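You operate a simulated robot arm through the tools that you are given. There is no shell and no other tool.

Carry out the task below with a simulated robot arm. There is one attempt and no reset: what you move stays moved.

TASK
Set the controls near the top of the steel bench. At the end: the left red ring is turned to loose; the right gold knob is turned to 5; the right red ring is turned to loose; the left gold knob is turned to 4; whatever was shut is shut again. Leave all else as you found it, and nothing knocked over.

Only the result counts: the job must be done as asked and must still hold three seconds after the hand-in. Knocking over, shifting, dropping, spilling or breaking anything else fails it.

THE ROBOT
A 7-joint arm with a two-finger parallel gripper, fixed in place. Base frame: the origin is on the floor under the middle of its stand, x ahead of it, y to its left, z up; the work surface is at about z = 890. Lengths are in mm, angles in degrees, forces in N, time in s.
With the tool pointing down near the work surface it reaches from about 400 to 900 mm from the base axis. Its first joint turns from -143.0 to 143.0 degrees. Payload 3 kg.
Tool frame: the origin (TCP) lies between the finger pads and is the grasp point; the fingertips stand 30 mm ahead of it; z points along the fingers, y is the line along which they close. Largest opening 94 mm; finger width 28, thickness 10; the body of the gripper, 50 by 96 mm, starts 55 mm behind the TCP.
Orientation is that of the tool frame in the base frame, as a unit quaternion [w, x, y, z]. With the fingers straight down and closing along the base's y, the tool's x points along the base's -x, its y along +y and its z along -z.

THE INTERFACE
- The arm moves only by the tool jog_arm. Its argument "rows" is a list of rows, each an object (a shift or turn left out is 0, a gripper value left out holds the last) with "travel": the shift along the tool's x, y, z in mm, a list of three; "rot": the turn, a rotation vector about the tool's x, y, z in rad, a list of three. In form: [{"travel": [dx, dy, dz], "rot": [wx, wy, wz]}, ...]. A call has 1 to 20 rows; each row shifts and turns the commanded pose from where the row before left it, along the tool's axes as they then stand. "claw" is the finger opening in mm, from 0 to 94, set as the call begins (left out, the last holds). Each row takes 0.2 s and may step no farther than 50 mm and 8.6 degrees from the row before; otherwise, or with a gripper value out of range, the whole call is refused. A pose out of reach is approached as far as the arm can. The call stops where the force on the tool passes 40 N (or 10 N more than at its start, if that is more) or the arm is blocked; 0.2 s more then pass. Each finger travels about 72 mm/s and halts on what it meets, pressing with about 21 N; the grip force reading is that of the motor and also rises with nothing between the fingers. The clock runs only during rows and for 0.2 s after the last one: add rows that do not move to give the fingers time. It gives the time, the measured TCP pose, the force on the tool (base axes), the opening and the grip force at its end, in the units of the frame above (readings bear some noise), with the torque about the TCP (base axes, N m) and any sound that the robot's microphone picked up.
- Cameras (640 x 400 px; columns grow to the right, rows downward): "scene" is fixed at [50.8, 649.2, 1624.6]; the picture's right is [-0.73, -0.68, 0.00], its down [-0.39, 0.42, -0.82] and it looks along [0.56, -0.60, -0.57] (base axes); focal length 370 px, centre (320, 200). "wrist" rides on the gripper at [76, 14, -102] in the tool frame; the picture's right is [-0.18, 0.98, 0.00], its down [-0.75, -0.14, -0.64] and it looks along [-0.63, -0.12, 0.77] (tool axes); focal length 243 px, centre (320, 200). There is no depth. A picture from a camera that has moved, and an enlarged one, comes with that camera's place and axes in the base frame and with its lens.
- grab_frame(camera): a new picture of that camera. No time passes.
- zoom(camera, box): a new picture of the part [left, top, right, bottom] of that camera's present view, enlarged. No time passes.
- finish_job(): hands the job in; it is judged then, once.

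Nothing tells you positions but the pictures and the camera data. Unless the task says otherwise, let go and move clear before handing in.

The tools are called after "Emit:" by a JSON object that holds its "op" and its "data". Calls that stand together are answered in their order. jog_arm: Moves the arm, as the interface text tells. Its arguments: {"type":"object","properties":{"rows":{"type":"array","items":{"type":"object","properties":{"travel":{"type":"array","items":{"type":"number"}},"rot":{"type":"array","items":{"type":"number"}}}}},"claw":{"type":"number"}},"required":["rows"]} The other tools are called the same way: grab_frame (camera) takes a picture; zoom (camera, box) takes an enlarged picture of a part of a camera's view; finish_job () hands the job in.

At the start:

```text
clock: 0.0
position: [431.3, 132.6, 1323.3]
tcp_rot: [0.0, 0.001, 1.0, 0.0]
force: [0.1, -0.8, -0.3]
ft_torque: [-0.01, -0.03, 0.0]
grip_width: 94.1
finger_force: 0.1
```

scene: 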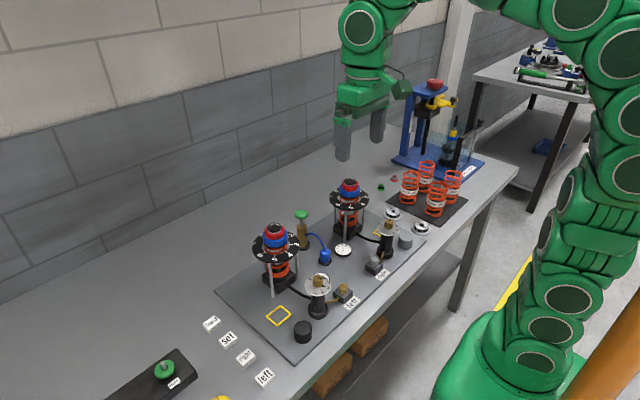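
wrist: 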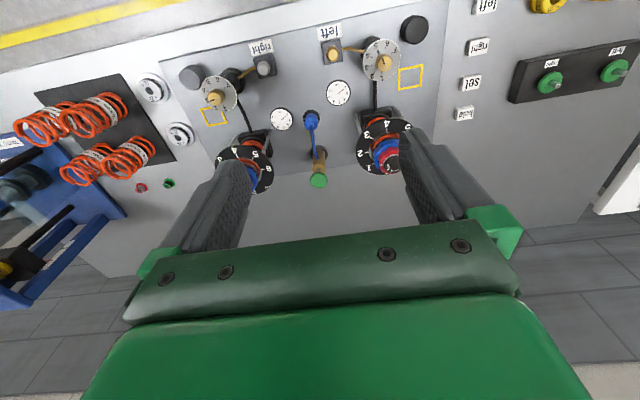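

I see a bench with two damper-like units (left and right), each with a red/blue ring stack and a gold knob on a dial. I'll look closer before moving.

Emit:
{"op": "zoom", "data": {"camera": "scene", "box": [220, 170, 440, 350]}}

Emit:
{"op": "zoom", "data": {"camera": "wrist", "box": [170, 20, 450, 200]}}

Emit:
{"op": "zoom", "data": {"camera": "scene", "box": [240, 210, 360, 320]}}

Emit:
{"op": "zoom", "data": {"camera": "scene", "box": [320, 170, 440, 280]}}

```text
2.22 times, centred on (330, 260) of scene
camera zoom: at [50.8, 649.2, 1624.6], right [-0.73, -0.68, 0.0], down [-0.39, 0.42, -0.82], along [0.56, -0.6, -0.57], focal length 822 px, centre (298, 67)
```

zoom: 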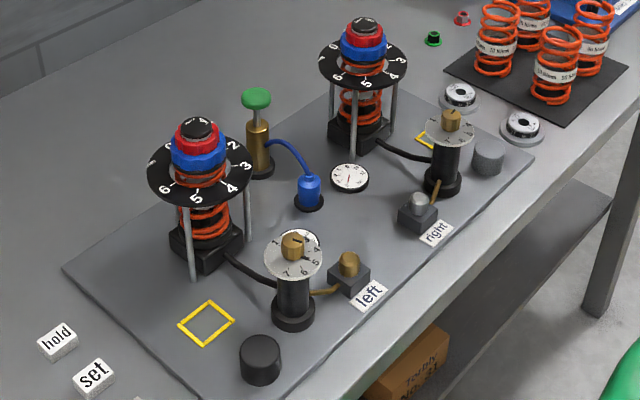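

```text
2.22 times, centred on (310, 110) of wrist
camera zoom: at [354.6, 147.3, 1425.8], right [0.18, 0.98, 0.0], down [0.75, -0.14, 0.64], along [0.63, -0.12, -0.77], focal length 539 px, centre (342, 400)
```

zoom: 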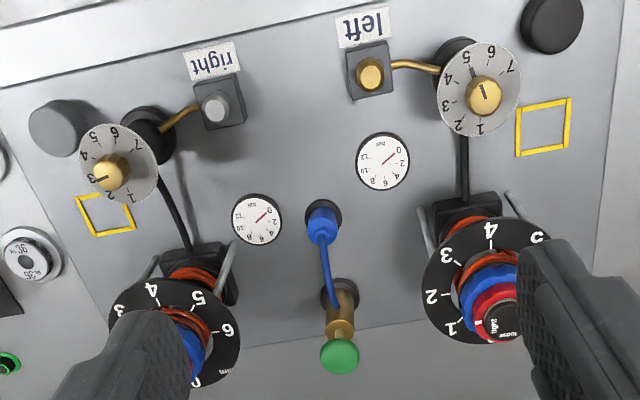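

```text
3.64 times, centred on (300, 265) of scene
camera zoom: at [50.8, 649.2, 1624.6], right [-0.73, -0.68, 0.0], down [-0.39, 0.42, -0.82], along [0.56, -0.6, -0.57], focal length 1345 px, centre (393, -36)
```

zoom: 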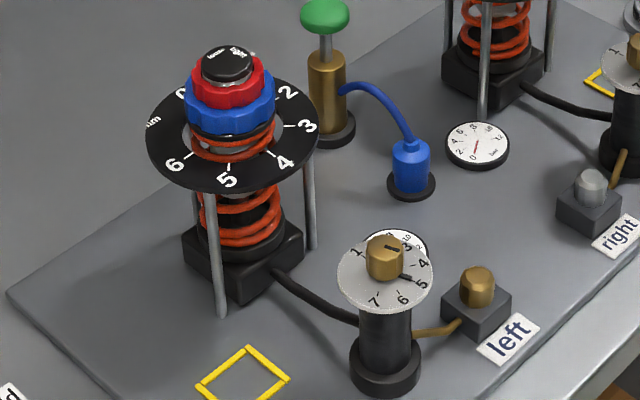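

```text
3.64 times, centred on (380, 225) of scene
camera zoom: at [50.8, 649.2, 1624.6], right [-0.73, -0.68, 0.0], down [-0.39, 0.42, -0.82], along [0.56, -0.6, -0.57], focal length 1345 px, centre (102, 109)
```

zoom: 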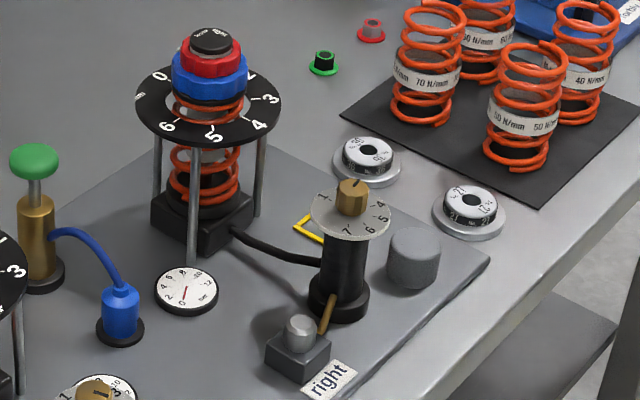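

The left unit has greater y, and the left red ring's centre is at about (587, 227, 1075). I'll move the wrist camera closer to read its markings.

Emit:
{"op": "jog_arm", "data": {"rows": [{"travel": [-14.8, 20.8, 29]}, {"travel": [-14.8, 20.8, 29]}, {"travel": [-14.8, 20.8, 29]}, {"travel": [-14.8, 20.8, 29]}, {"travel": [-14.8, 20.8, 29]}], "claw": 94}}

Emit:
{"op": "grab_frame", "data": {"camera": "wrist"}}

Emit:
{"op": "grab_frame", "data": {"camera": "scene"}}

```text
clock: 1.2
position: [502.4, 233.9, 1175.2]
tcp_rot: [-0.001, 0.0, 1.0, 0.0]
force: [0.2, -0.5, 0.6]
ft_torque: [0.03, 0.03, -0.01]
grip_width: 93.7
finger_force: 0.0
```

```text
taken
camera wrist: at [427.8, 249.7, 1277.6], right [0.18, 0.98, 0.0], down [0.75, -0.14, 0.64], along [0.63, -0.12, -0.77], focal length 243 px, centre (320, 200)
```

wrist: 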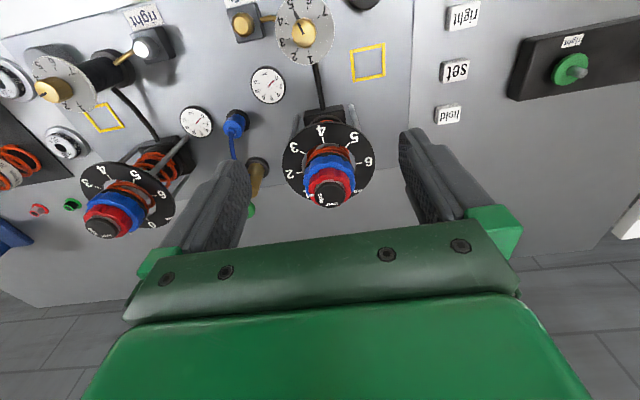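

```text
taken
```

scene: 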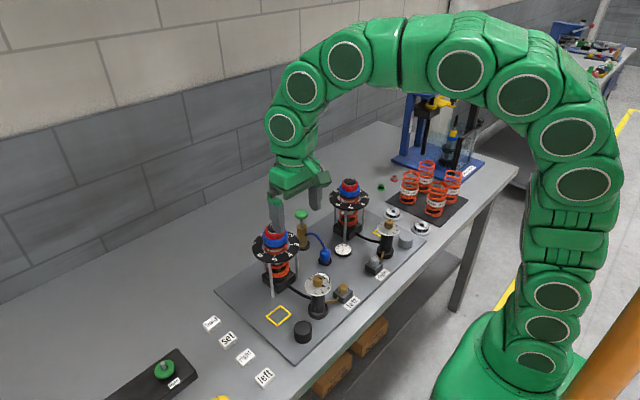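

Emit:
{"op": "zoom", "data": {"camera": "wrist", "box": [270, 110, 390, 220]}}

Emit:
{"op": "zoom", "data": {"camera": "wrist", "box": [20, 30, 200, 250]}}

Emit:
{"op": "zoom", "data": {"camera": "wrist", "box": [220, 0, 400, 100]}}

Emit:
{"op": "zoom", "data": {"camera": "scene", "box": [250, 215, 310, 295]}}

Emit:
{"op": "zoom", "data": {"camera": "scene", "box": [290, 260, 370, 350]}}

```text
3.64 times, centred on (330, 165) of wrist
camera zoom: at [427.8, 249.7, 1277.6], right [0.18, 0.98, 0.0], down [0.75, -0.14, 0.64], along [0.63, -0.12, -0.77], focal length 882 px, centre (284, 327)
```

zoom: 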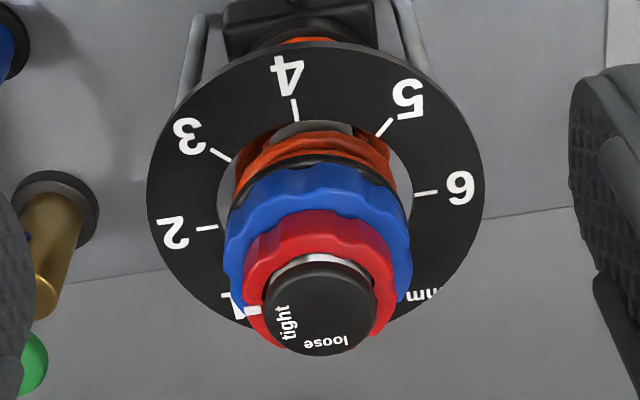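

```text
1.82 times, centred on (110, 140) of wrist
camera zoom: at [427.8, 249.7, 1277.6], right [0.18, 0.98, 0.0], down [0.75, -0.14, 0.64], along [0.63, -0.12, -0.77], focal length 441 px, centre (702, 309)
```

zoom: 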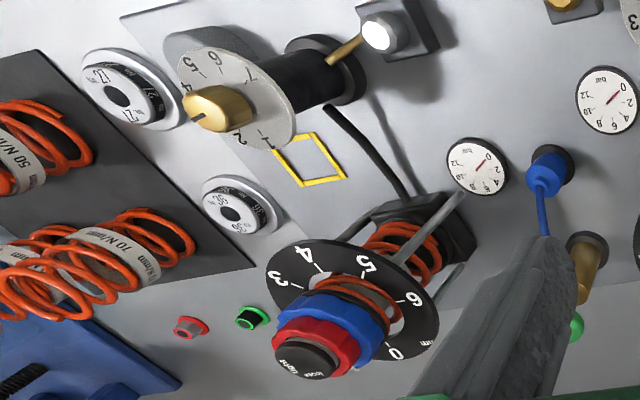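

```text
3.56 times, centred on (310, 50) of wrist
camera zoom: at [427.8, 249.7, 1277.6], right [0.18, 0.98, 0.0], down [0.75, -0.14, 0.64], along [0.63, -0.12, -0.77], focal length 863 px, centre (356, 733)
```

zoom: 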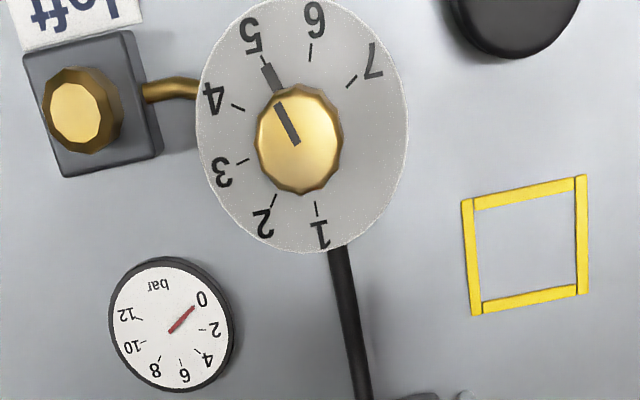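

```text
5.00 times, centred on (280, 255) of scene
camera zoom: at [50.8, 649.2, 1624.6], right [-0.73, -0.68, 0.0], down [-0.39, 0.42, -0.82], along [0.56, -0.6, -0.57], focal length 1849 px, centre (520, -75)
```

zoom: 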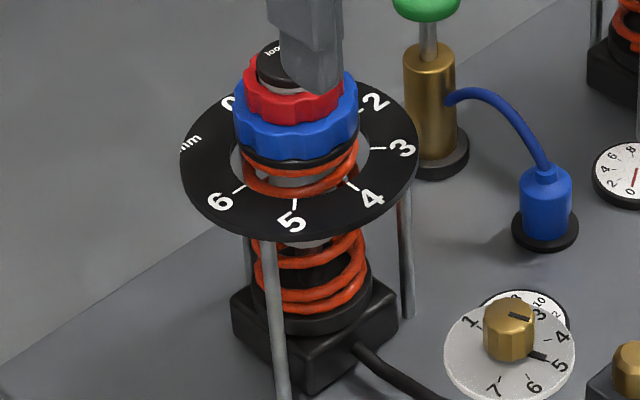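

```text
4.44 times, centred on (330, 305) of scene
camera zoom: at [50.8, 649.2, 1624.6], right [-0.73, -0.68, 0.0], down [-0.39, 0.42, -0.82], along [0.56, -0.6, -0.57], focal length 1643 px, centre (276, -267)
```

zoom: 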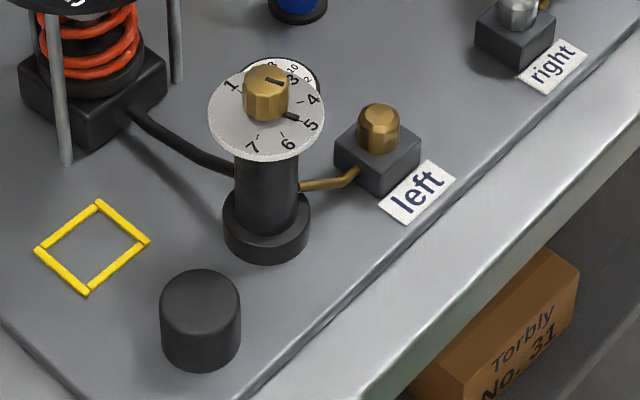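

The left red ring's white pointer is at "tight", and the left gold knob points at 5. I'll check the other items on the bench, in case something counts as "shut".

Emit:
{"op": "zoom", "data": {"camera": "wrist", "box": [420, 0, 640, 140]}}

Emit:
{"op": "zoom", "data": {"camera": "scene", "box": [90, 300, 290, 400]}}

Emit:
{"op": "zoom", "data": {"camera": "scene", "box": [360, 70, 500, 220]}}

Emit:
{"op": "zoom", "data": {"camera": "scene", "box": [360, 200, 440, 290]}}

```text
2.86 times, centred on (530, 70) of wrist
camera zoom: at [427.8, 249.7, 1277.6], right [0.18, 0.98, 0.0], down [0.75, -0.14, 0.64], along [0.63, -0.12, -0.77], focal length 693 px, centre (-280, 571)
```

zoom: 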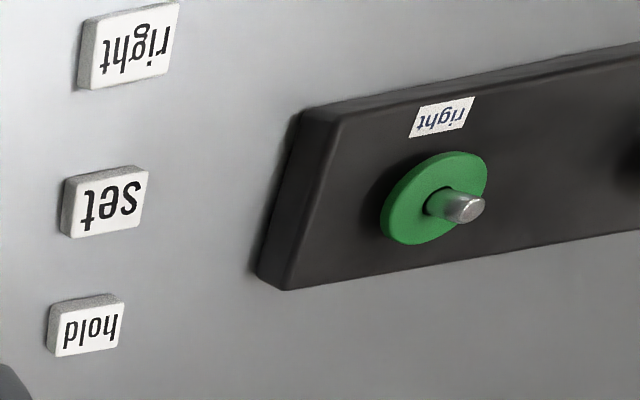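

```text
3.20 times, centred on (190, 350) of scene
camera zoom: at [50.8, 649.2, 1624.6], right [-0.73, -0.68, 0.0], down [-0.39, 0.42, -0.82], along [0.56, -0.6, -0.57], focal length 1183 px, centre (736, -280)
```

zoom: 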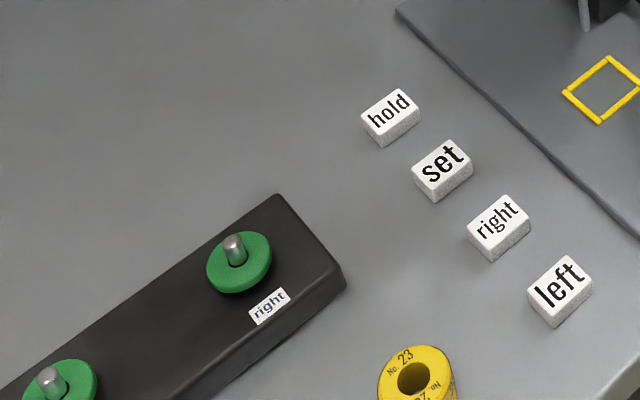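

```text
2.67 times, centred on (430, 145) of scene
camera zoom: at [50.8, 649.2, 1624.6], right [-0.73, -0.68, 0.0], down [-0.39, 0.42, -0.82], along [0.56, -0.6, -0.57], focal length 986 px, centre (27, 347)
```

zoom: 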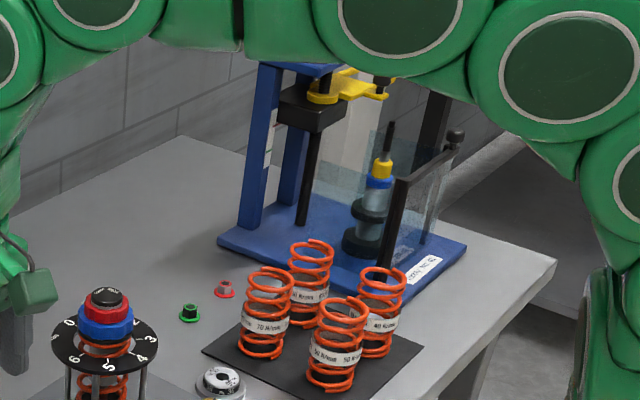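

```text
4.44 times, centred on (400, 245) of scene
camera zoom: at [50.8, 649.2, 1624.6], right [-0.73, -0.68, 0.0], down [-0.39, 0.42, -0.82], along [0.56, -0.6, -0.57], focal length 1643 px, centre (-36, 0)
```

zoom: 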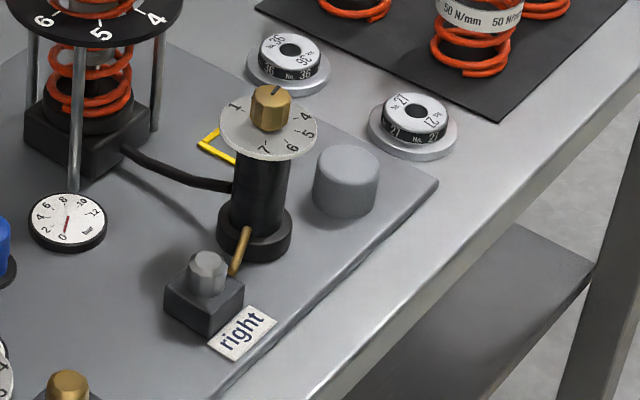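

The ring axis is near (593, 230) with the cap top at about z = 1073. I'll move directly above it, staying clear, to get an exact centre and heights.

Emit:
{"op": "jog_arm", "data": {"rows": [{"travel": [-30.2, -1.3, 15]}, {"travel": [-30.2, -1.3, 15]}, {"travel": [-30.2, -1.3, 15]}, {"travel": [0, 0, 0]}]}}

Emit:
{"op": "grab_frame", "data": {"camera": "wrist"}}

Emit:
{"op": "zoom", "data": {"camera": "wrist", "box": [240, 80, 400, 200]}}

Emit:
{"op": "zoom", "data": {"camera": "scene", "box": [240, 190, 320, 290]}}

```text
clock: 2.2
position: [594.8, 231.5, 1132.3]
tcp_rot: [0.001, 0.0, 1.0, 0.001]
force: [-0.2, 0.5, -0.2]
ft_torque: [0.01, 0.01, -0.02]
grip_width: 94.2
finger_force: 0.0
```

```text
taken
camera wrist: at [518.7, 246.6, 1235.5], right [0.18, 0.98, 0.0], down [0.75, -0.14, 0.64], along [0.63, -0.12, -0.77], focal length 243 px, centre (320, 200)
```

wrist: 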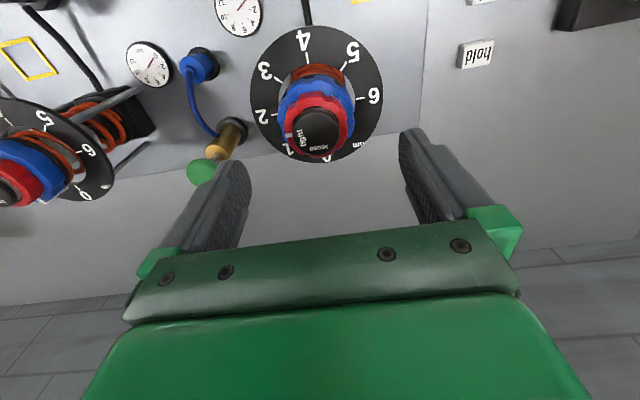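

```text
3.33 times, centred on (320, 140) of wrist
camera zoom: at [518.7, 246.6, 1235.5], right [0.18, 0.98, 0.0], down [0.75, -0.14, 0.64], along [0.63, -0.12, -0.77], focal length 809 px, centre (320, 400)
```

zoom: 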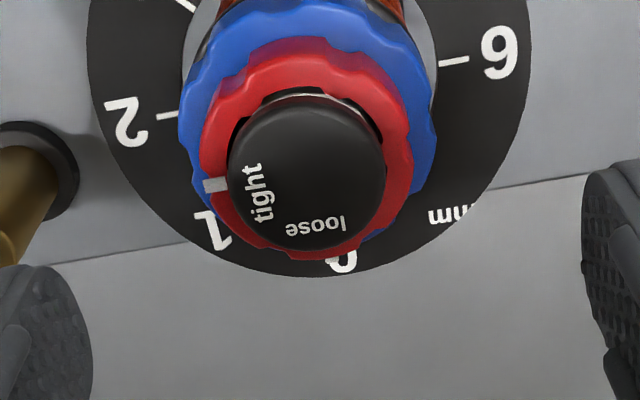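

```text
4.00 times, centred on (280, 240) of scene
camera zoom: at [50.8, 649.2, 1624.6], right [-0.73, -0.68, 0.0], down [-0.39, 0.42, -0.82], along [0.56, -0.6, -0.57], focal length 1479 px, centre (480, 40)
```

zoom: 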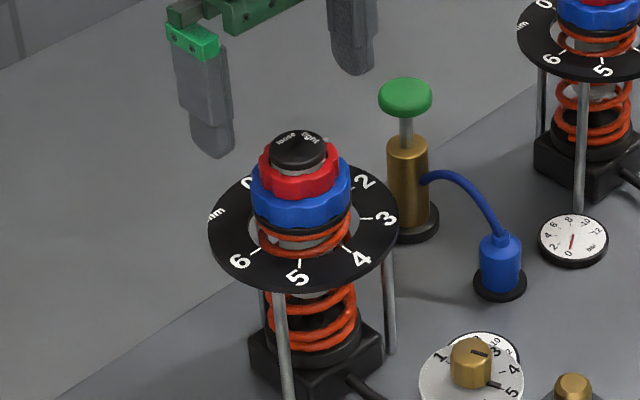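

Emit:
{"op": "zoom", "data": {"camera": "scene", "box": [258, 217, 298, 253]}}

Emit:
{"op": "zoom", "data": {"camera": "wrist", "box": [275, 85, 365, 170]}}

Emit:
{"op": "zoom", "data": {"camera": "scene", "box": [328, 170, 372, 210]}}

```text
11.11 times, centred on (278, 235) of scene
camera zoom: at [50.8, 649.2, 1624.6], right [-0.73, -0.68, 0.0], down [-0.39, 0.42, -0.82], along [0.56, -0.6, -0.57], focal length 4108 px, centre (787, -189)
```

zoom: 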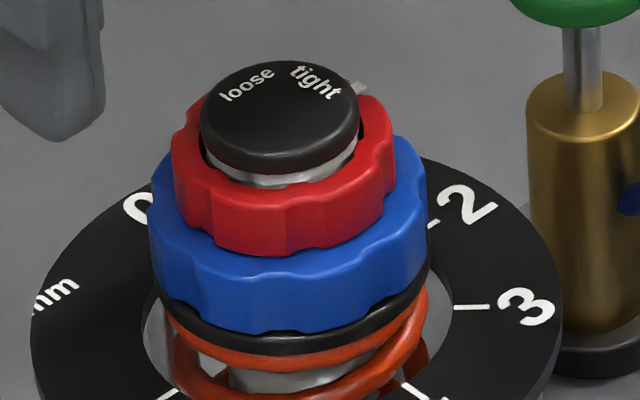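

```text
4.71 times, centred on (320, 128) of wrist
camera zoom: at [518.7, 246.6, 1235.5], right [0.18, 0.98, 0.0], down [0.75, -0.14, 0.64], along [0.63, -0.12, -0.77], focal length 1142 px, centre (320, 541)
```

zoom: 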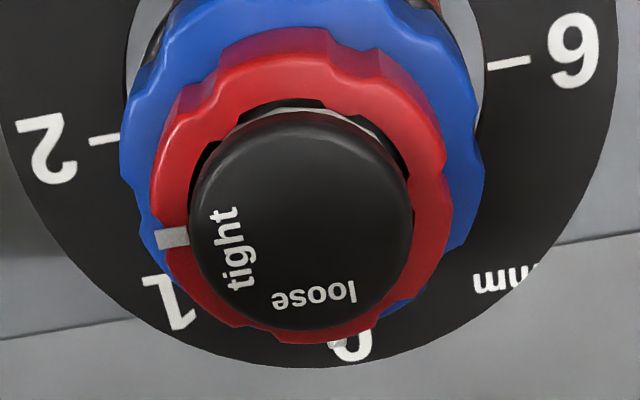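

```text
10.00 times, centred on (350, 190) of scene
camera zoom: at [50.8, 649.2, 1624.6], right [-0.73, -0.68, 0.0], down [-0.39, 0.42, -0.82], along [0.56, -0.6, -0.57], focal length 3698 px, centre (20, 300)
```

zoom: 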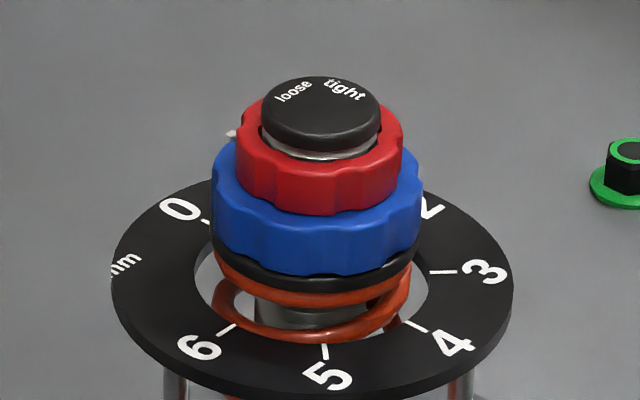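

Emit:
{"op": "zoom", "data": {"camera": "wrist", "box": [278, 106, 342, 162]}}

```text
7.14 times, centred on (310, 134) of wrist
camera zoom: at [518.7, 246.6, 1235.5], right [0.18, 0.98, 0.0], down [0.75, -0.14, 0.64], along [0.63, -0.12, -0.77], focal length 1733 px, centre (391, 671)
```

zoom: 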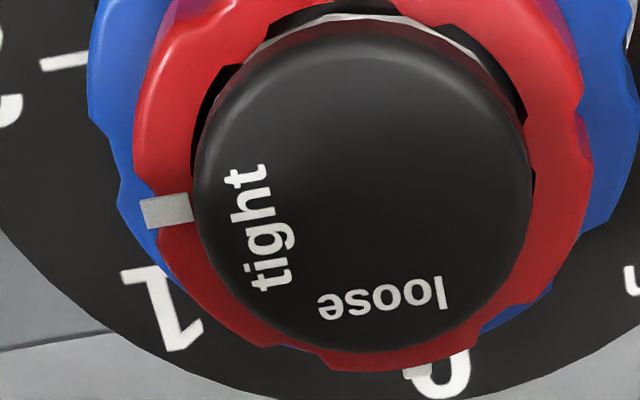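

On the left cap, "tight" is at about −90° and "loose" at about 0° (towards +x), and the ring pointer is at "tight". Now I'll look at the right unit, near (592, −55), from the same relative spot.

Emit:
{"op": "jog_arm", "data": {"rows": [{"travel": [0, 0, -40]}, {"travel": [0, -47.7, 0]}, {"travel": [0, -47.7, 0]}, {"travel": [0, -47.7, 0]}, {"travel": [0, -47.7, 0]}, {"travel": [0, -47.7, 0]}, {"travel": [0, -47.7, 0]}, {"travel": [0, 0, 40]}, {"travel": [0, 0, 0]}]}}

Emit:
{"op": "grab_frame", "data": {"camera": "wrist"}}

Emit:
{"op": "zoom", "data": {"camera": "wrist", "box": [268, 92, 364, 172]}}

```text
clock: 4.2
position: [593.7, -49.3, 1131.5]
tcp_rot: [0.001, 0.0, 1.0, -0.001]
force: [-0.4, 0.2, 0.3]
ft_torque: [0.0, 0.02, 0.03]
grip_width: 93.8
finger_force: 0.0
```

```text
taken
camera wrist: at [518.7, -34.2, 1234.3], right [0.18, 0.98, 0.0], down [0.75, -0.14, 0.64], along [0.63, -0.12, -0.77], focal length 243 px, centre (320, 200)
```

wrist: 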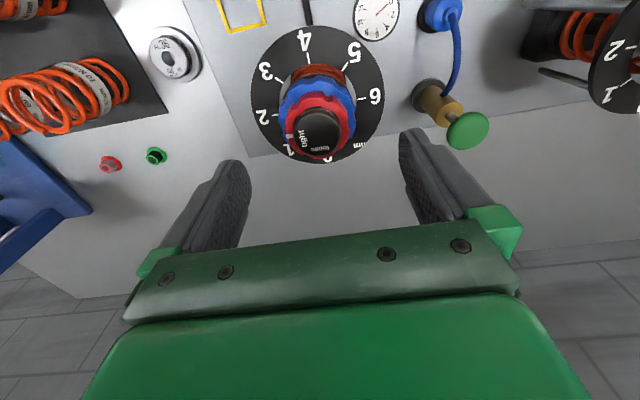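

```text
5.00 times, centred on (316, 132) of wrist
camera zoom: at [518.7, -34.2, 1234.3], right [0.18, 0.98, 0.0], down [0.75, -0.14, 0.64], along [0.63, -0.12, -0.77], focal length 1213 px, centre (340, 540)
```

zoom: 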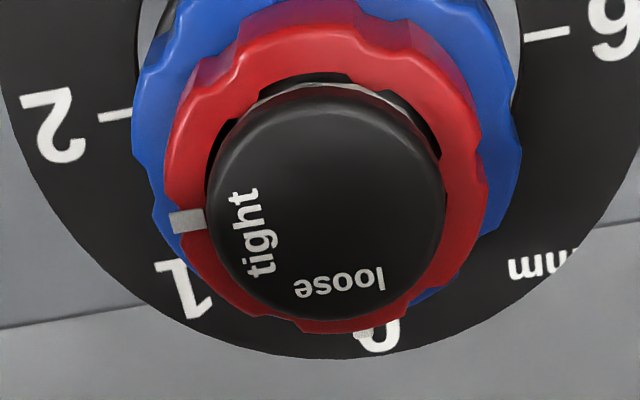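

Both red rings have their pointer at "tight", and the right axis is at about (592, −50). Next I'll look at the right gold knob, near (449, −50, 1011).

Emit:
{"op": "jog_arm", "data": {"rows": [{"travel": [48, 0, 0]}, {"travel": [48, 0, 0]}, {"travel": [48, 0, 0]}, {"travel": [0, 0, 45]}, {"travel": [0, 0, 0]}]}}

Emit:
{"op": "grab_frame", "data": {"camera": "wrist"}}

Emit:
{"op": "zoom", "data": {"camera": "wrist", "box": [260, 80, 380, 180]}}

Emit:
{"op": "grab_frame", "data": {"camera": "scene"}}

```text
clock: 5.4
position: [449.0, -52.3, 1086.6]
tcp_rot: [0.0, 0.0, 1.0, 0.0]
force: [-0.3, 0.5, -0.6]
ft_torque: [-0.01, 0.0, -0.02]
grip_width: 94.0
finger_force: 0.0
```

```text
taken
camera wrist: at [373.5, -38.5, 1189.3], right [0.18, 0.98, 0.0], down [0.75, -0.14, 0.64], along [0.63, -0.12, -0.77], focal length 243 px, centre (320, 200)
```

wrist: 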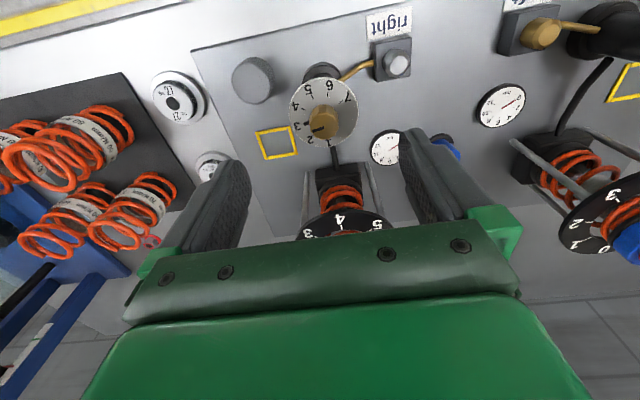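

```text
4.00 times, centred on (320, 130) of wrist
camera zoom: at [373.5, -38.5, 1189.3], right [0.18, 0.98, 0.0], down [0.75, -0.14, 0.64], along [0.63, -0.12, -0.77], focal length 970 px, centre (320, 480)
```

zoom: 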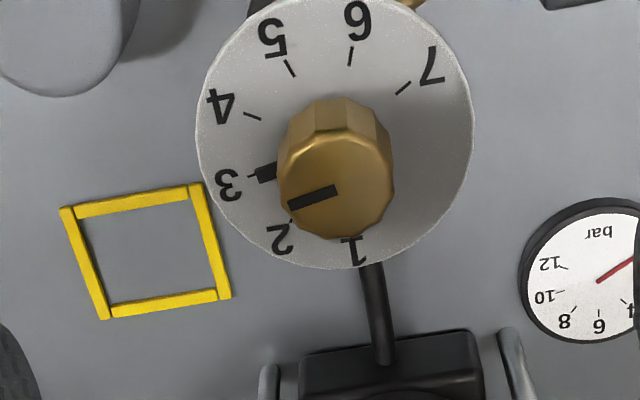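

```text
taken
```

scene: 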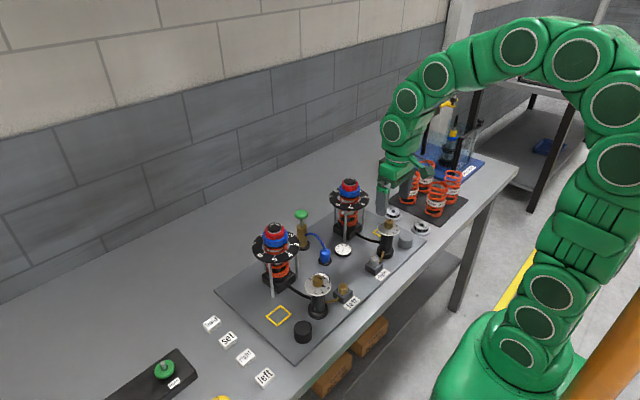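

The right knob points at 3 and its numbers increase clockwise in 45° steps. The knob top is at about (449.5, −49.5, 1010) and the dial at about z = 983. I'll pre-rotate the tool 45° counterclockwise, line up, and check before going down.

Emit:
{"op": "jog_arm", "data": {"rows": [{"travel": [-0.5, 2.8, 0], "rot": [0, 0, 0]}, {"rot": [0, 0, -0.1309]}, {"rot": [0, 0, -0.1309]}, {"rot": [0, 0, -0.1309]}, {"rot": [0, 0, -0.1309]}, {"rot": [0, 0, -0.1309]}, {"rot": [0, 0, -0.1309]}, {"travel": [0, 0, 20]}, {"travel": [0, 0, 0]}], "claw": 46}}

Emit:
{"op": "grab_frame", "data": {"camera": "wrist"}}

Emit:
{"op": "zoom", "data": {"camera": "scene", "box": [350, 180, 430, 260]}}

```text
clock: 7.4
position: [451.1, -50.3, 1067.7]
tcp_rot: [0.0, -0.383, 0.924, 0.0]
force: [-0.3, -0.4, -0.6]
ft_torque: [0.01, 0.01, 0.0]
grip_width: 45.8
finger_force: 0.1
```

```text
taken
camera wrist: at [388.2, -93.7, 1170.0], right [-0.57, 0.82, 0.0], down [0.63, 0.43, 0.64], along [0.53, 0.36, -0.77], focal length 243 px, centre (320, 200)
```

wrist: 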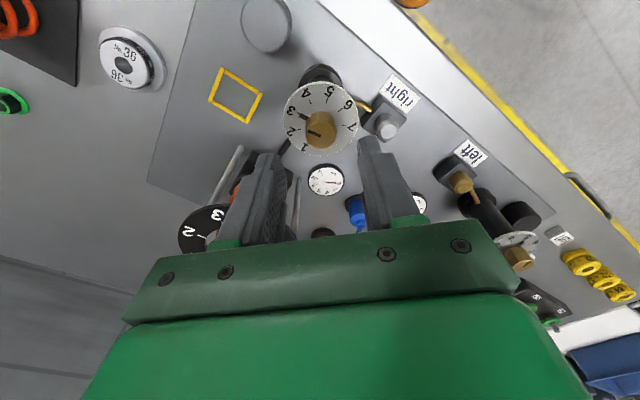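

```text
5.00 times, centred on (390, 220) of scene
camera zoom: at [50.8, 649.2, 1624.6], right [-0.73, -0.68, 0.0], down [-0.39, 0.42, -0.82], along [0.56, -0.6, -0.57], focal length 1849 px, centre (-30, 100)
```

zoom: 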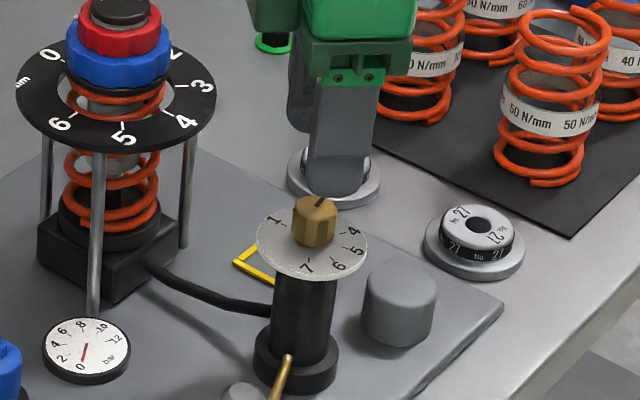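

Emit:
{"op": "zoom", "data": {"camera": "wrist", "box": [272, 70, 368, 160]}}

Emit:
{"op": "zoom", "data": {"camera": "scene", "box": [375, 195, 415, 235]}}

```text
4.44 times, centred on (320, 115) of wrist
camera zoom: at [388.2, -93.7, 1170.0], right [-0.57, 0.82, 0.0], down [0.63, 0.43, 0.64], along [0.53, 0.36, -0.77], focal length 1078 px, centre (320, 578)
```

zoom: 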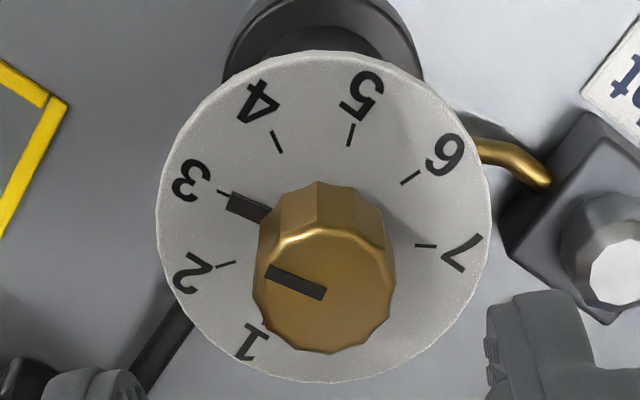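

```text
10.00 times, centred on (395, 215) of scene
camera zoom: at [50.8, 649.2, 1624.6], right [-0.73, -0.68, 0.0], down [-0.39, 0.42, -0.82], along [0.56, -0.6, -0.57], focal length 3698 px, centre (-430, 50)
```

zoom: 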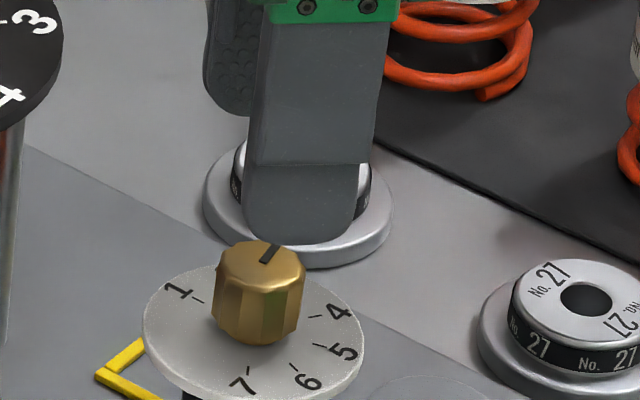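

The tool is centred over the right knob to within about 1–2 mm. I'll lower the fingertips to just above the dial.

Emit:
{"op": "jog_arm", "data": {"rows": [{"travel": [0, 0, 15]}, {"travel": [0, 0, 15]}, {"travel": [0, 0, 8]}, {"travel": [0, 0, 6]}, {"travel": [0, 0, 0]}]}}

Emit:
{"op": "zoom", "data": {"camera": "scene", "box": [360, 190, 420, 250]}}

Emit:
{"op": "grab_frame", "data": {"camera": "wrist"}}

```text
clock: 8.6
position: [451.9, -50.6, 1024.3]
tcp_rot: [0.0, -0.383, 0.924, 0.0]
force: [1.5, 0.5, -0.3]
ft_torque: [0.03, -0.04, 0.0]
grip_width: 45.7
finger_force: 0.0
```

```text
6.67 times, centred on (390, 220) of scene
camera zoom: at [50.8, 649.2, 1624.6], right [-0.73, -0.68, 0.0], down [-0.39, 0.42, -0.82], along [0.56, -0.6, -0.57], focal length 2465 px, centre (-147, 67)
```

zoom: 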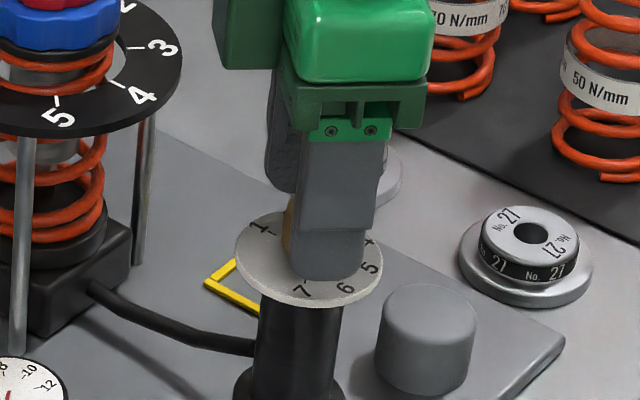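

```text
taken
camera wrist: at [388.7, -94.4, 1127.0], right [-0.56, 0.83, 0.0], down [0.63, 0.43, 0.64], along [0.53, 0.36, -0.77], focal length 243 px, centre (320, 200)
```

wrist: 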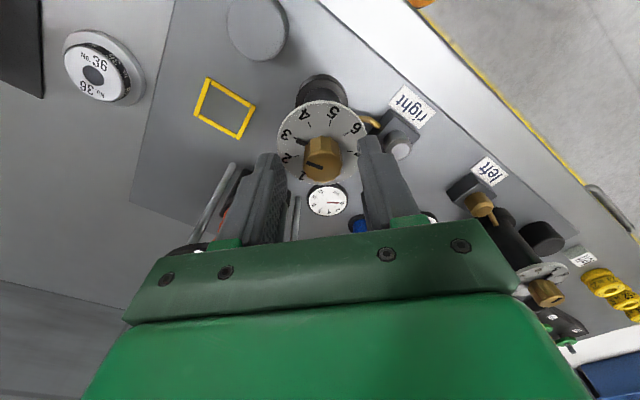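

Emit:
{"op": "zoom", "data": {"camera": "wrist", "box": [272, 110, 372, 200]}}

```text
4.44 times, centred on (322, 155) of wrist
camera zoom: at [388.7, -94.4, 1127.0], right [-0.56, 0.83, 0.0], down [0.63, 0.43, 0.64], along [0.53, 0.36, -0.77], focal length 1078 px, centre (311, 400)
```

zoom: 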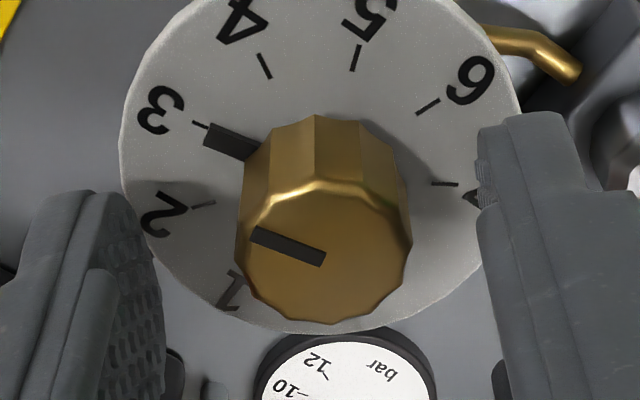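

The knob is centred. I'll lower slightly and close on it.

Emit:
{"op": "jog_arm", "data": {"rows": [{"travel": [0, 1.2, 3]}, {"travel": [0, 0, 2]}, {"travel": [0, 0, 0]}]}}

Emit:
{"op": "jog_arm", "data": {"rows": [{"travel": [0, 0, 0]}, {"travel": [0, 0, 0]}, {"travel": [0, 0, 0]}], "claw": 10}}

Emit:
{"op": "zoom", "data": {"camera": "wrist", "box": [272, 110, 372, 200]}}

```text
clock: 9.4
position: [450.2, -48.9, 1018.6]
tcp_rot: [-0.001, -0.382, 0.924, 0.0]
force: [1.0, -0.1, 0.2]
ft_torque: [-0.03, 0.03, 0.01]
grip_width: 46.2
finger_force: 0.0
```

```text
clock: 10.2
position: [450.6, -50.3, 1018.1]
tcp_rot: [0.0, -0.383, 0.924, -0.001]
force: [12.3, -12.0, -5.5]
ft_torque: [0.03, -0.02, 0.03]
grip_width: 23.4
finger_force: 44.8
```

```text
4.44 times, centred on (322, 155) of wrist
camera zoom: at [387.3, -93.3, 1120.9], right [-0.56, 0.83, 0.0], down [0.63, 0.43, 0.64], along [0.53, 0.36, -0.77], focal length 1078 px, centre (311, 400)
```

zoom: 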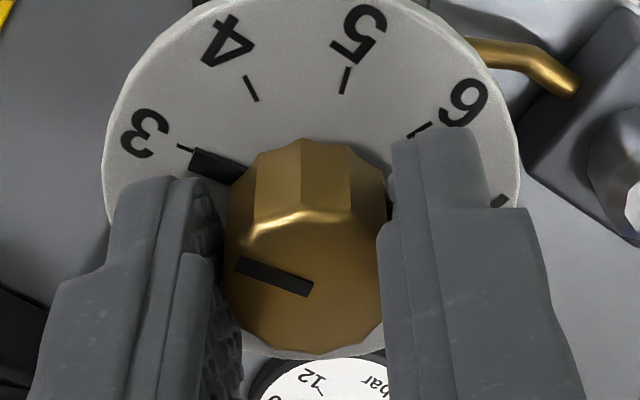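

It's gripped, but there is about 17 N of side load along tool −y, so I'll move a little that way to relieve it.

Emit:
{"op": "jog_arm", "data": {"rows": [{"travel": [0, -0.7, 0]}, {"travel": [0, -0.7, 0]}, {"travel": [0, 0, 0]}]}}

```text
clock: 11.0
position: [449.6, -49.9, 1018.7]
tcp_rot: [0.0, -0.382, 0.924, 0.0]
force: [6.6, 10.8, -36.9]
ft_torque: [-0.05, -0.54, -0.01]
grip_width: 23.6
finger_force: 45.2
```

Emit:
{"op": "jog_arm", "data": {"rows": [{"travel": [0, 0, 0]}]}}

Emit:
{"op": "zoom", "data": {"camera": "wrist", "box": [272, 110, 372, 200]}}

Emit:
{"op": "zoom", "data": {"camera": "scene", "box": [360, 190, 420, 250]}}

```text
clock: 11.4
position: [450.2, -50.2, 1019.5]
tcp_rot: [-0.001, -0.383, 0.924, 0.001]
force: [0.5, 16.4, -36.6]
ft_torque: [0.09, -0.43, -0.07]
grip_width: 23.6
finger_force: 45.2
```

```text
4.44 times, centred on (322, 155) of wrist
camera zoom: at [387.5, -93.5, 1121.7], right [-0.56, 0.83, 0.0], down [0.63, 0.43, 0.64], along [0.53, 0.36, -0.77], focal length 1078 px, centre (311, 400)
```

zoom: 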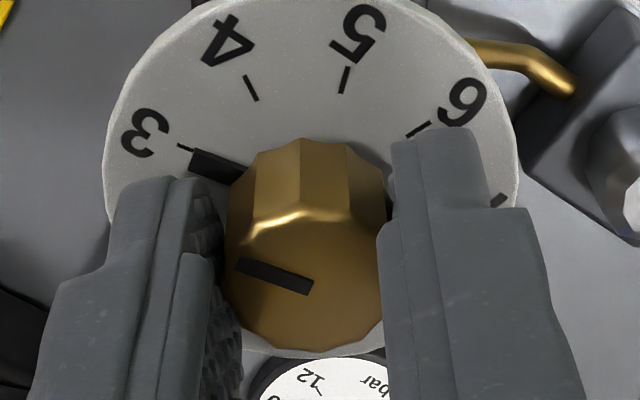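

```text
6.67 times, centred on (390, 220) of scene
camera zoom: at [50.8, 649.2, 1624.6], right [-0.73, -0.68, 0.0], down [-0.39, 0.42, -0.82], along [0.56, -0.6, -0.57], focal length 2465 px, centre (-147, 67)
```

zoom: 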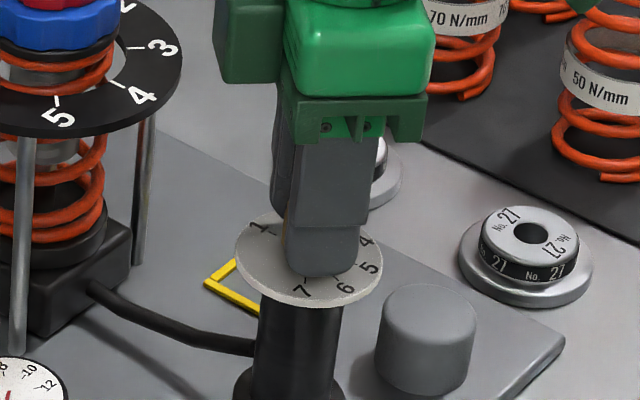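

Emit:
{"op": "jog_arm", "data": {"rows": [{"travel": [0, 0.3, 0.8]}, {"travel": [0, 0.2, 0.7]}, {"travel": [0, 0, 0]}]}}

```text
clock: 12.2
position: [449.7, -49.0, 1018.6]
tcp_rot: [0.001, -0.382, 0.924, -0.001]
force: [-21.4, 23.1, 39.4]
ft_torque: [1.02, 0.94, 0.04]
grip_width: 23.6
finger_force: 44.8
```

Those forces come from the stiff grip fighting small position errors. I'll let go, let the arm settle, and grip again at a better spot.

Emit:
{"op": "jog_arm", "data": {"rows": [{"travel": [0, 0, 0]}, {"travel": [0, 0, 0]}, {"travel": [0, 0, 0]}], "claw": 40}}

Emit:
{"op": "zoom", "data": {"camera": "wrist", "box": [272, 110, 372, 200]}}

```text
clock: 13.0
position: [451.2, -50.8, 1017.6]
tcp_rot: [0.0, -0.383, 0.924, -0.001]
force: [0.0, -1.0, -0.4]
ft_torque: [0.02, -0.06, -0.03]
grip_width: 39.8
finger_force: 0.1
```

```text
4.44 times, centred on (322, 155) of wrist
camera zoom: at [387.6, -94.1, 1120.4], right [-0.56, 0.83, 0.0], down [0.63, 0.43, 0.64], along [0.53, 0.36, -0.77], focal length 1078 px, centre (311, 400)
```

zoom: 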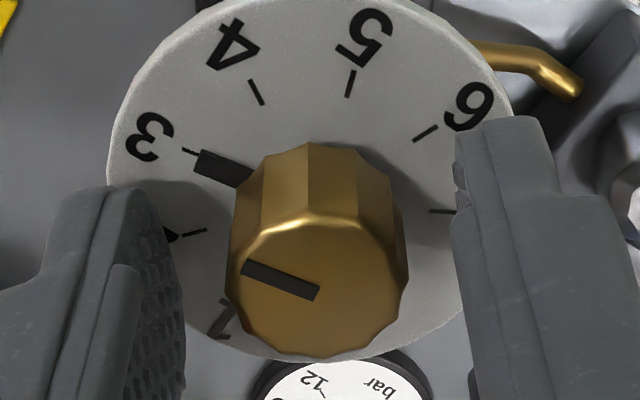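

Emit:
{"op": "jog_arm", "data": {"rows": [{"travel": [0, 0.6, 0]}, {"travel": [0, 0, 0]}]}}

Emit:
{"op": "jog_arm", "data": {"rows": [{"travel": [0, 0, 0]}, {"travel": [0, 0, 0]}, {"travel": [0, 0, 0]}, {"travel": [0, 0, 0]}], "claw": 20}}

```text
clock: 13.6
position: [450.2, -50.5, 1018.5]
tcp_rot: [0.0, -0.383, 0.924, 0.0]
force: [0.3, 0.4, -0.3]
ft_torque: [0.02, -0.01, 0.05]
grip_width: 40.3
finger_force: 0.0
```

```text
clock: 14.6
position: [451.3, -50.2, 1017.3]
tcp_rot: [0.0, -0.383, 0.924, 0.001]
force: [7.6, -4.6, 0.3]
ft_torque: [0.1, 0.23, -0.02]
grip_width: 23.6
finger_force: 44.9
```

The grip is clean now with low side load. I'll turn clockwise (tool +z) a little first and listen for detents.

Emit:
{"op": "jog_arm", "data": {"rows": [{"rot": [0, 0, 0.1309]}, {"rot": [0, 0, 0.1309]}, {"rot": [0, 0, 0.1309]}]}}

Emit:
{"op": "zoom", "data": {"camera": "wrist", "box": [272, 110, 372, 200]}}

```text
clock: 15.4
position: [451.3, -49.4, 1018.8]
tcp_rot: [0.002, -0.194, 0.981, -0.001]
force: [17.0, -5.1, 34.5]
ft_torque: [0.03, 0.17, -0.01]
grip_width: 23.6
finger_force: 45.5
```

```text
4.44 times, centred on (322, 155) of wrist
camera zoom: at [375.5, -65.4, 1120.4], right [-0.2, 0.98, 0.0], down [0.75, 0.16, 0.64], along [0.63, 0.13, -0.77], focal length 1078 px, centre (311, 400)
```

zoom: 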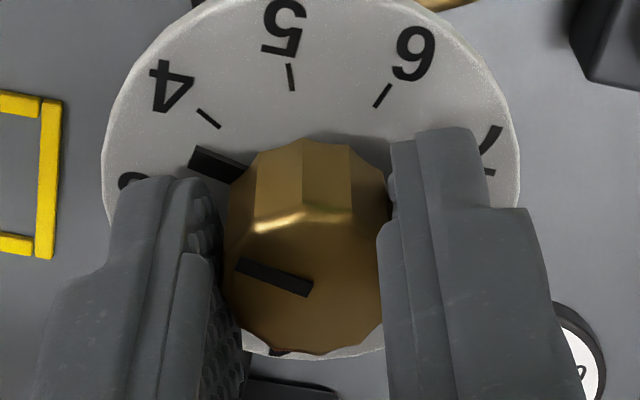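

The knob turns with the gripper and the pointer is now between 3 and 4. I'll ease the vertical load and keep turning.

Emit:
{"op": "jog_arm", "data": {"rows": [{"travel": [0, 0, -0.5]}, {"rot": [0, 0, 0.1309]}, {"rot": [0, 0, 0.1309]}, {"rot": [0, 0, 0.1309]}]}}

```text
clock: 16.4
position: [451.2, -49.7, 1018.1]
tcp_rot: [0.0, 0.001, 1.0, -0.001]
force: [22.7, -18.7, 17.9]
ft_torque: [-0.15, -1.11, 0.03]
grip_width: 23.6
finger_force: 46.1
```

Emit:
{"op": "jog_arm", "data": {"rows": [{"travel": [-0.4, -0.3, -0.3]}, {"rot": [0, 0, 0.1309]}, {"rot": [0, 0, 0.1309]}, {"rot": [0, 0, 0.1309]}]}}

Emit:
{"op": "zoom", "data": {"camera": "wrist", "box": [272, 110, 372, 200]}}

```text
clock: 17.4
position: [449.4, -50.5, 1018.5]
tcp_rot: [0.0, 0.197, 0.98, 0.0]
force: [5.3, 7.8, 15.2]
ft_torque: [-0.13, 0.23, -0.02]
grip_width: 23.5
finger_force: 44.5
```

```text
4.44 times, centred on (322, 155) of wrist
camera zoom: at [386.9, -7.7, 1120.6], right [0.55, 0.84, 0.0], down [0.64, -0.42, 0.64], along [0.54, -0.35, -0.77], focal length 1078 px, centre (311, 400)
```

zoom: 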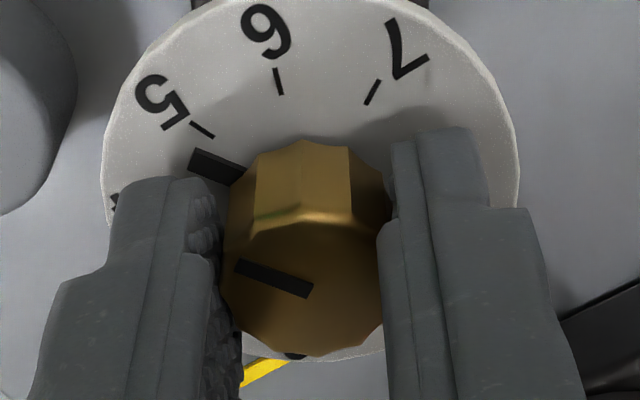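

Emit:
{"op": "jog_arm", "data": {"rows": [{"travel": [0, 0, -0.2]}, {"rot": [0, 0, 0.1309]}, {"rot": [0, 0, 0.1309]}, {"rot": [0, 0, 0.1309]}, {"travel": [0, 0, 0]}]}}

Emit:
{"op": "zoom", "data": {"camera": "wrist", "box": [272, 110, 372, 200]}}

```text
clock: 18.6
position: [450.9, -50.0, 1018.0]
tcp_rot: [-0.001, 0.383, 0.924, -0.001]
force: [3.6, -8.2, -38.0]
ft_torque: [0.08, -0.53, 0.0]
grip_width: 23.5
finger_force: 45.0
```

```text
4.44 times, centred on (322, 155) of wrist
camera zoom: at [408.0, 13.9, 1120.6], right [0.83, 0.56, 0.0], down [0.43, -0.63, 0.64], along [0.36, -0.53, -0.77], focal length 1078 px, centre (311, 400)
```

zoom: 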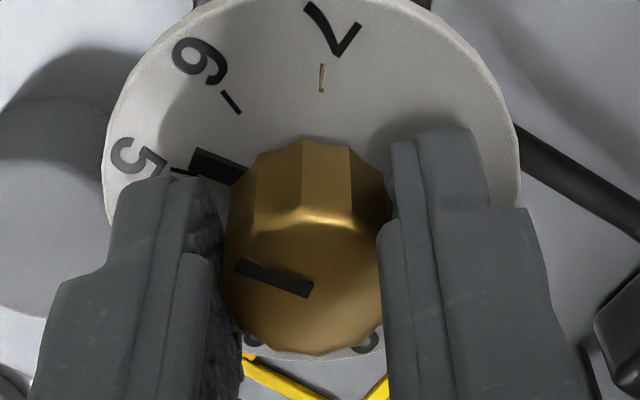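

The dial spacing is actually about 40° per number, not 45°, so the 90° turn went about 10° past 5. I'll ease the load and turn back 10°.

Emit:
{"op": "jog_arm", "data": {"rows": [{"travel": [0, 0, 0.5]}, {"rot": [0, 0, -0.0873]}, {"rot": [0, 0, -0.0873]}, {"travel": [0, 0, 0]}]}}

Emit:
{"op": "zoom", "data": {"camera": "wrist", "box": [272, 110, 372, 200]}}

```text
clock: 19.6
position: [450.0, -50.7, 1020.0]
tcp_rot: [-0.001, 0.3, 0.954, 0.001]
force: [3.3, -10.7, -38.6]
ft_torque: [0.19, -0.16, -0.04]
grip_width: 23.3
finger_force: 45.9
```

```text
4.44 times, centred on (322, 155) of wrist
camera zoom: at [397.2, 5.3, 1121.3], right [0.71, 0.7, 0.0], down [0.54, -0.55, 0.64], along [0.45, -0.46, -0.77], focal length 1078 px, centre (311, 400)
```

zoom: 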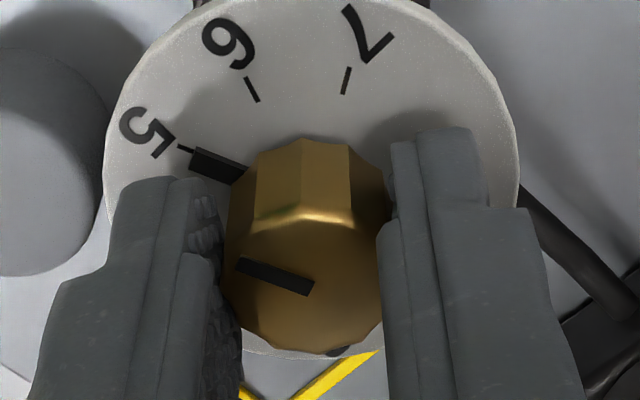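

The pointer now sits on 5 exactly as it sat on 3 before. I'll release and check.

Emit:
{"op": "jog_arm", "data": {"rows": [{"travel": [0, 0, 0]}, {"travel": [0, 0, 0]}, {"travel": [0, 0, 0]}], "claw": 46}}

Emit:
{"op": "zoom", "data": {"camera": "wrist", "box": [272, 110, 372, 200]}}

```text
clock: 20.4
position: [449.7, -50.5, 1019.3]
tcp_rot: [0.001, 0.301, 0.954, 0.0]
force: [0.1, -0.6, -0.2]
ft_torque: [0.03, 0.01, -0.03]
grip_width: 45.8
finger_force: 0.1
```

```text
4.44 times, centred on (322, 155) of wrist
camera zoom: at [397.2, 5.6, 1121.7], right [0.71, 0.7, 0.0], down [0.54, -0.55, 0.64], along [0.45, -0.46, -0.77], focal length 1078 px, centre (311, 400)
```

zoom: 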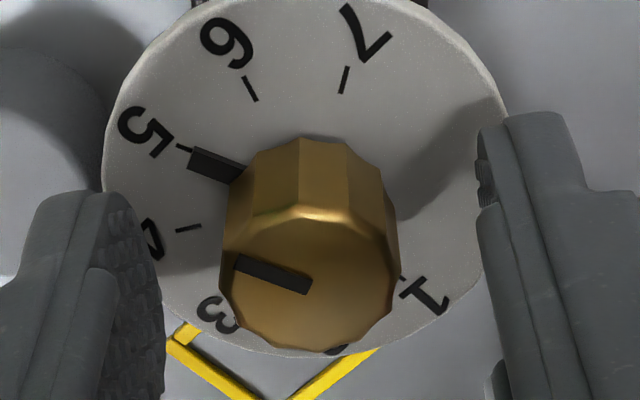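

The right knob is at 5. I'll raise up and move over to the left knob, near (450, 230).

Emit:
{"op": "jog_arm", "data": {"rows": [{"travel": [0, 0, -20]}, {"travel": [0, 0, -45]}, {"travel": [26.8, 38.2, 0]}, {"travel": [26.8, 38.2, 0]}, {"travel": [26.8, 38.2, 0]}, {"travel": [26.8, 38.2, 0]}, {"travel": [26.8, 38.2, 0]}, {"travel": [26.8, 38.2, 0]}, {"travel": [0, 0, 20]}, {"travel": [0, 0, 0]}]}}

Emit:
{"op": "grab_frame", "data": {"camera": "wrist"}}

Emit:
{"op": "zoom", "data": {"camera": "wrist", "box": [272, 80, 368, 170]}}

Emit:
{"op": "zoom", "data": {"camera": "scene", "box": [360, 190, 420, 250]}}

```text
clock: 22.6
position: [450.2, 227.6, 1063.2]
tcp_rot: [-0.001, 0.301, 0.954, -0.001]
force: [-0.6, 0.3, -0.5]
ft_torque: [0.0, 0.01, 0.0]
grip_width: 46.0
finger_force: 0.1
```

```text
taken
camera wrist: at [397.1, 283.1, 1164.9], right [0.71, 0.7, 0.0], down [0.54, -0.55, 0.64], along [0.45, -0.46, -0.77], focal length 243 px, centre (320, 200)
```

wrist: 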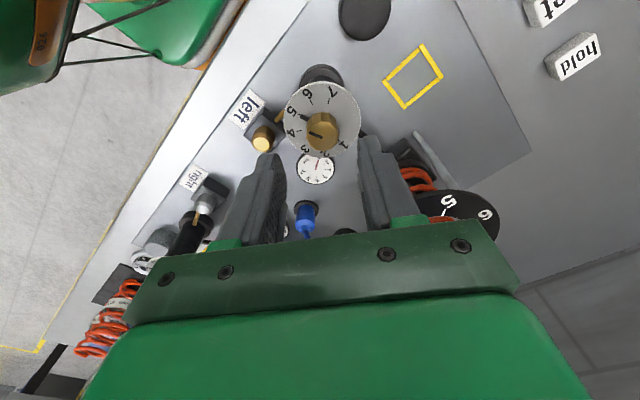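

```text
4.44 times, centred on (320, 125) of wrist
camera zoom: at [397.1, 283.1, 1164.9], right [0.71, 0.7, 0.0], down [0.54, -0.55, 0.64], along [0.45, -0.46, -0.77], focal length 1078 px, centre (320, 533)
```

zoom: 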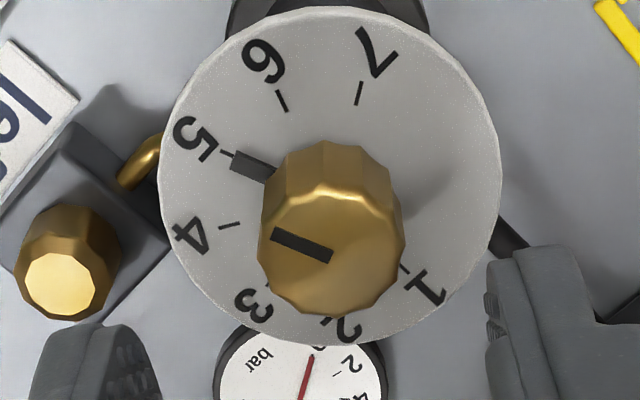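

```text
6.67 times, centred on (390, 220) of scene
camera zoom: at [50.8, 649.2, 1624.6], right [-0.73, -0.68, 0.0], down [-0.39, 0.42, -0.82], along [0.56, -0.6, -0.57], focal length 2465 px, centre (-147, 67)
```

zoom: 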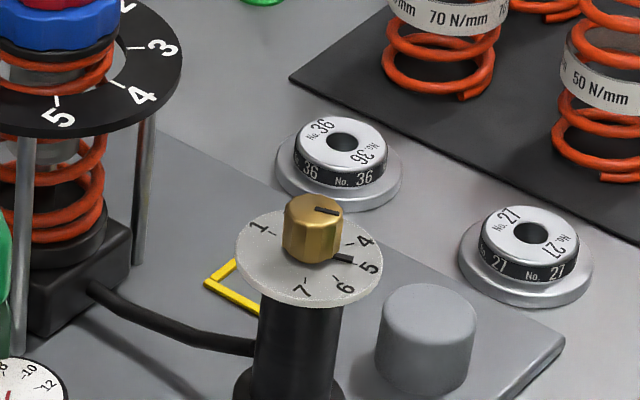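

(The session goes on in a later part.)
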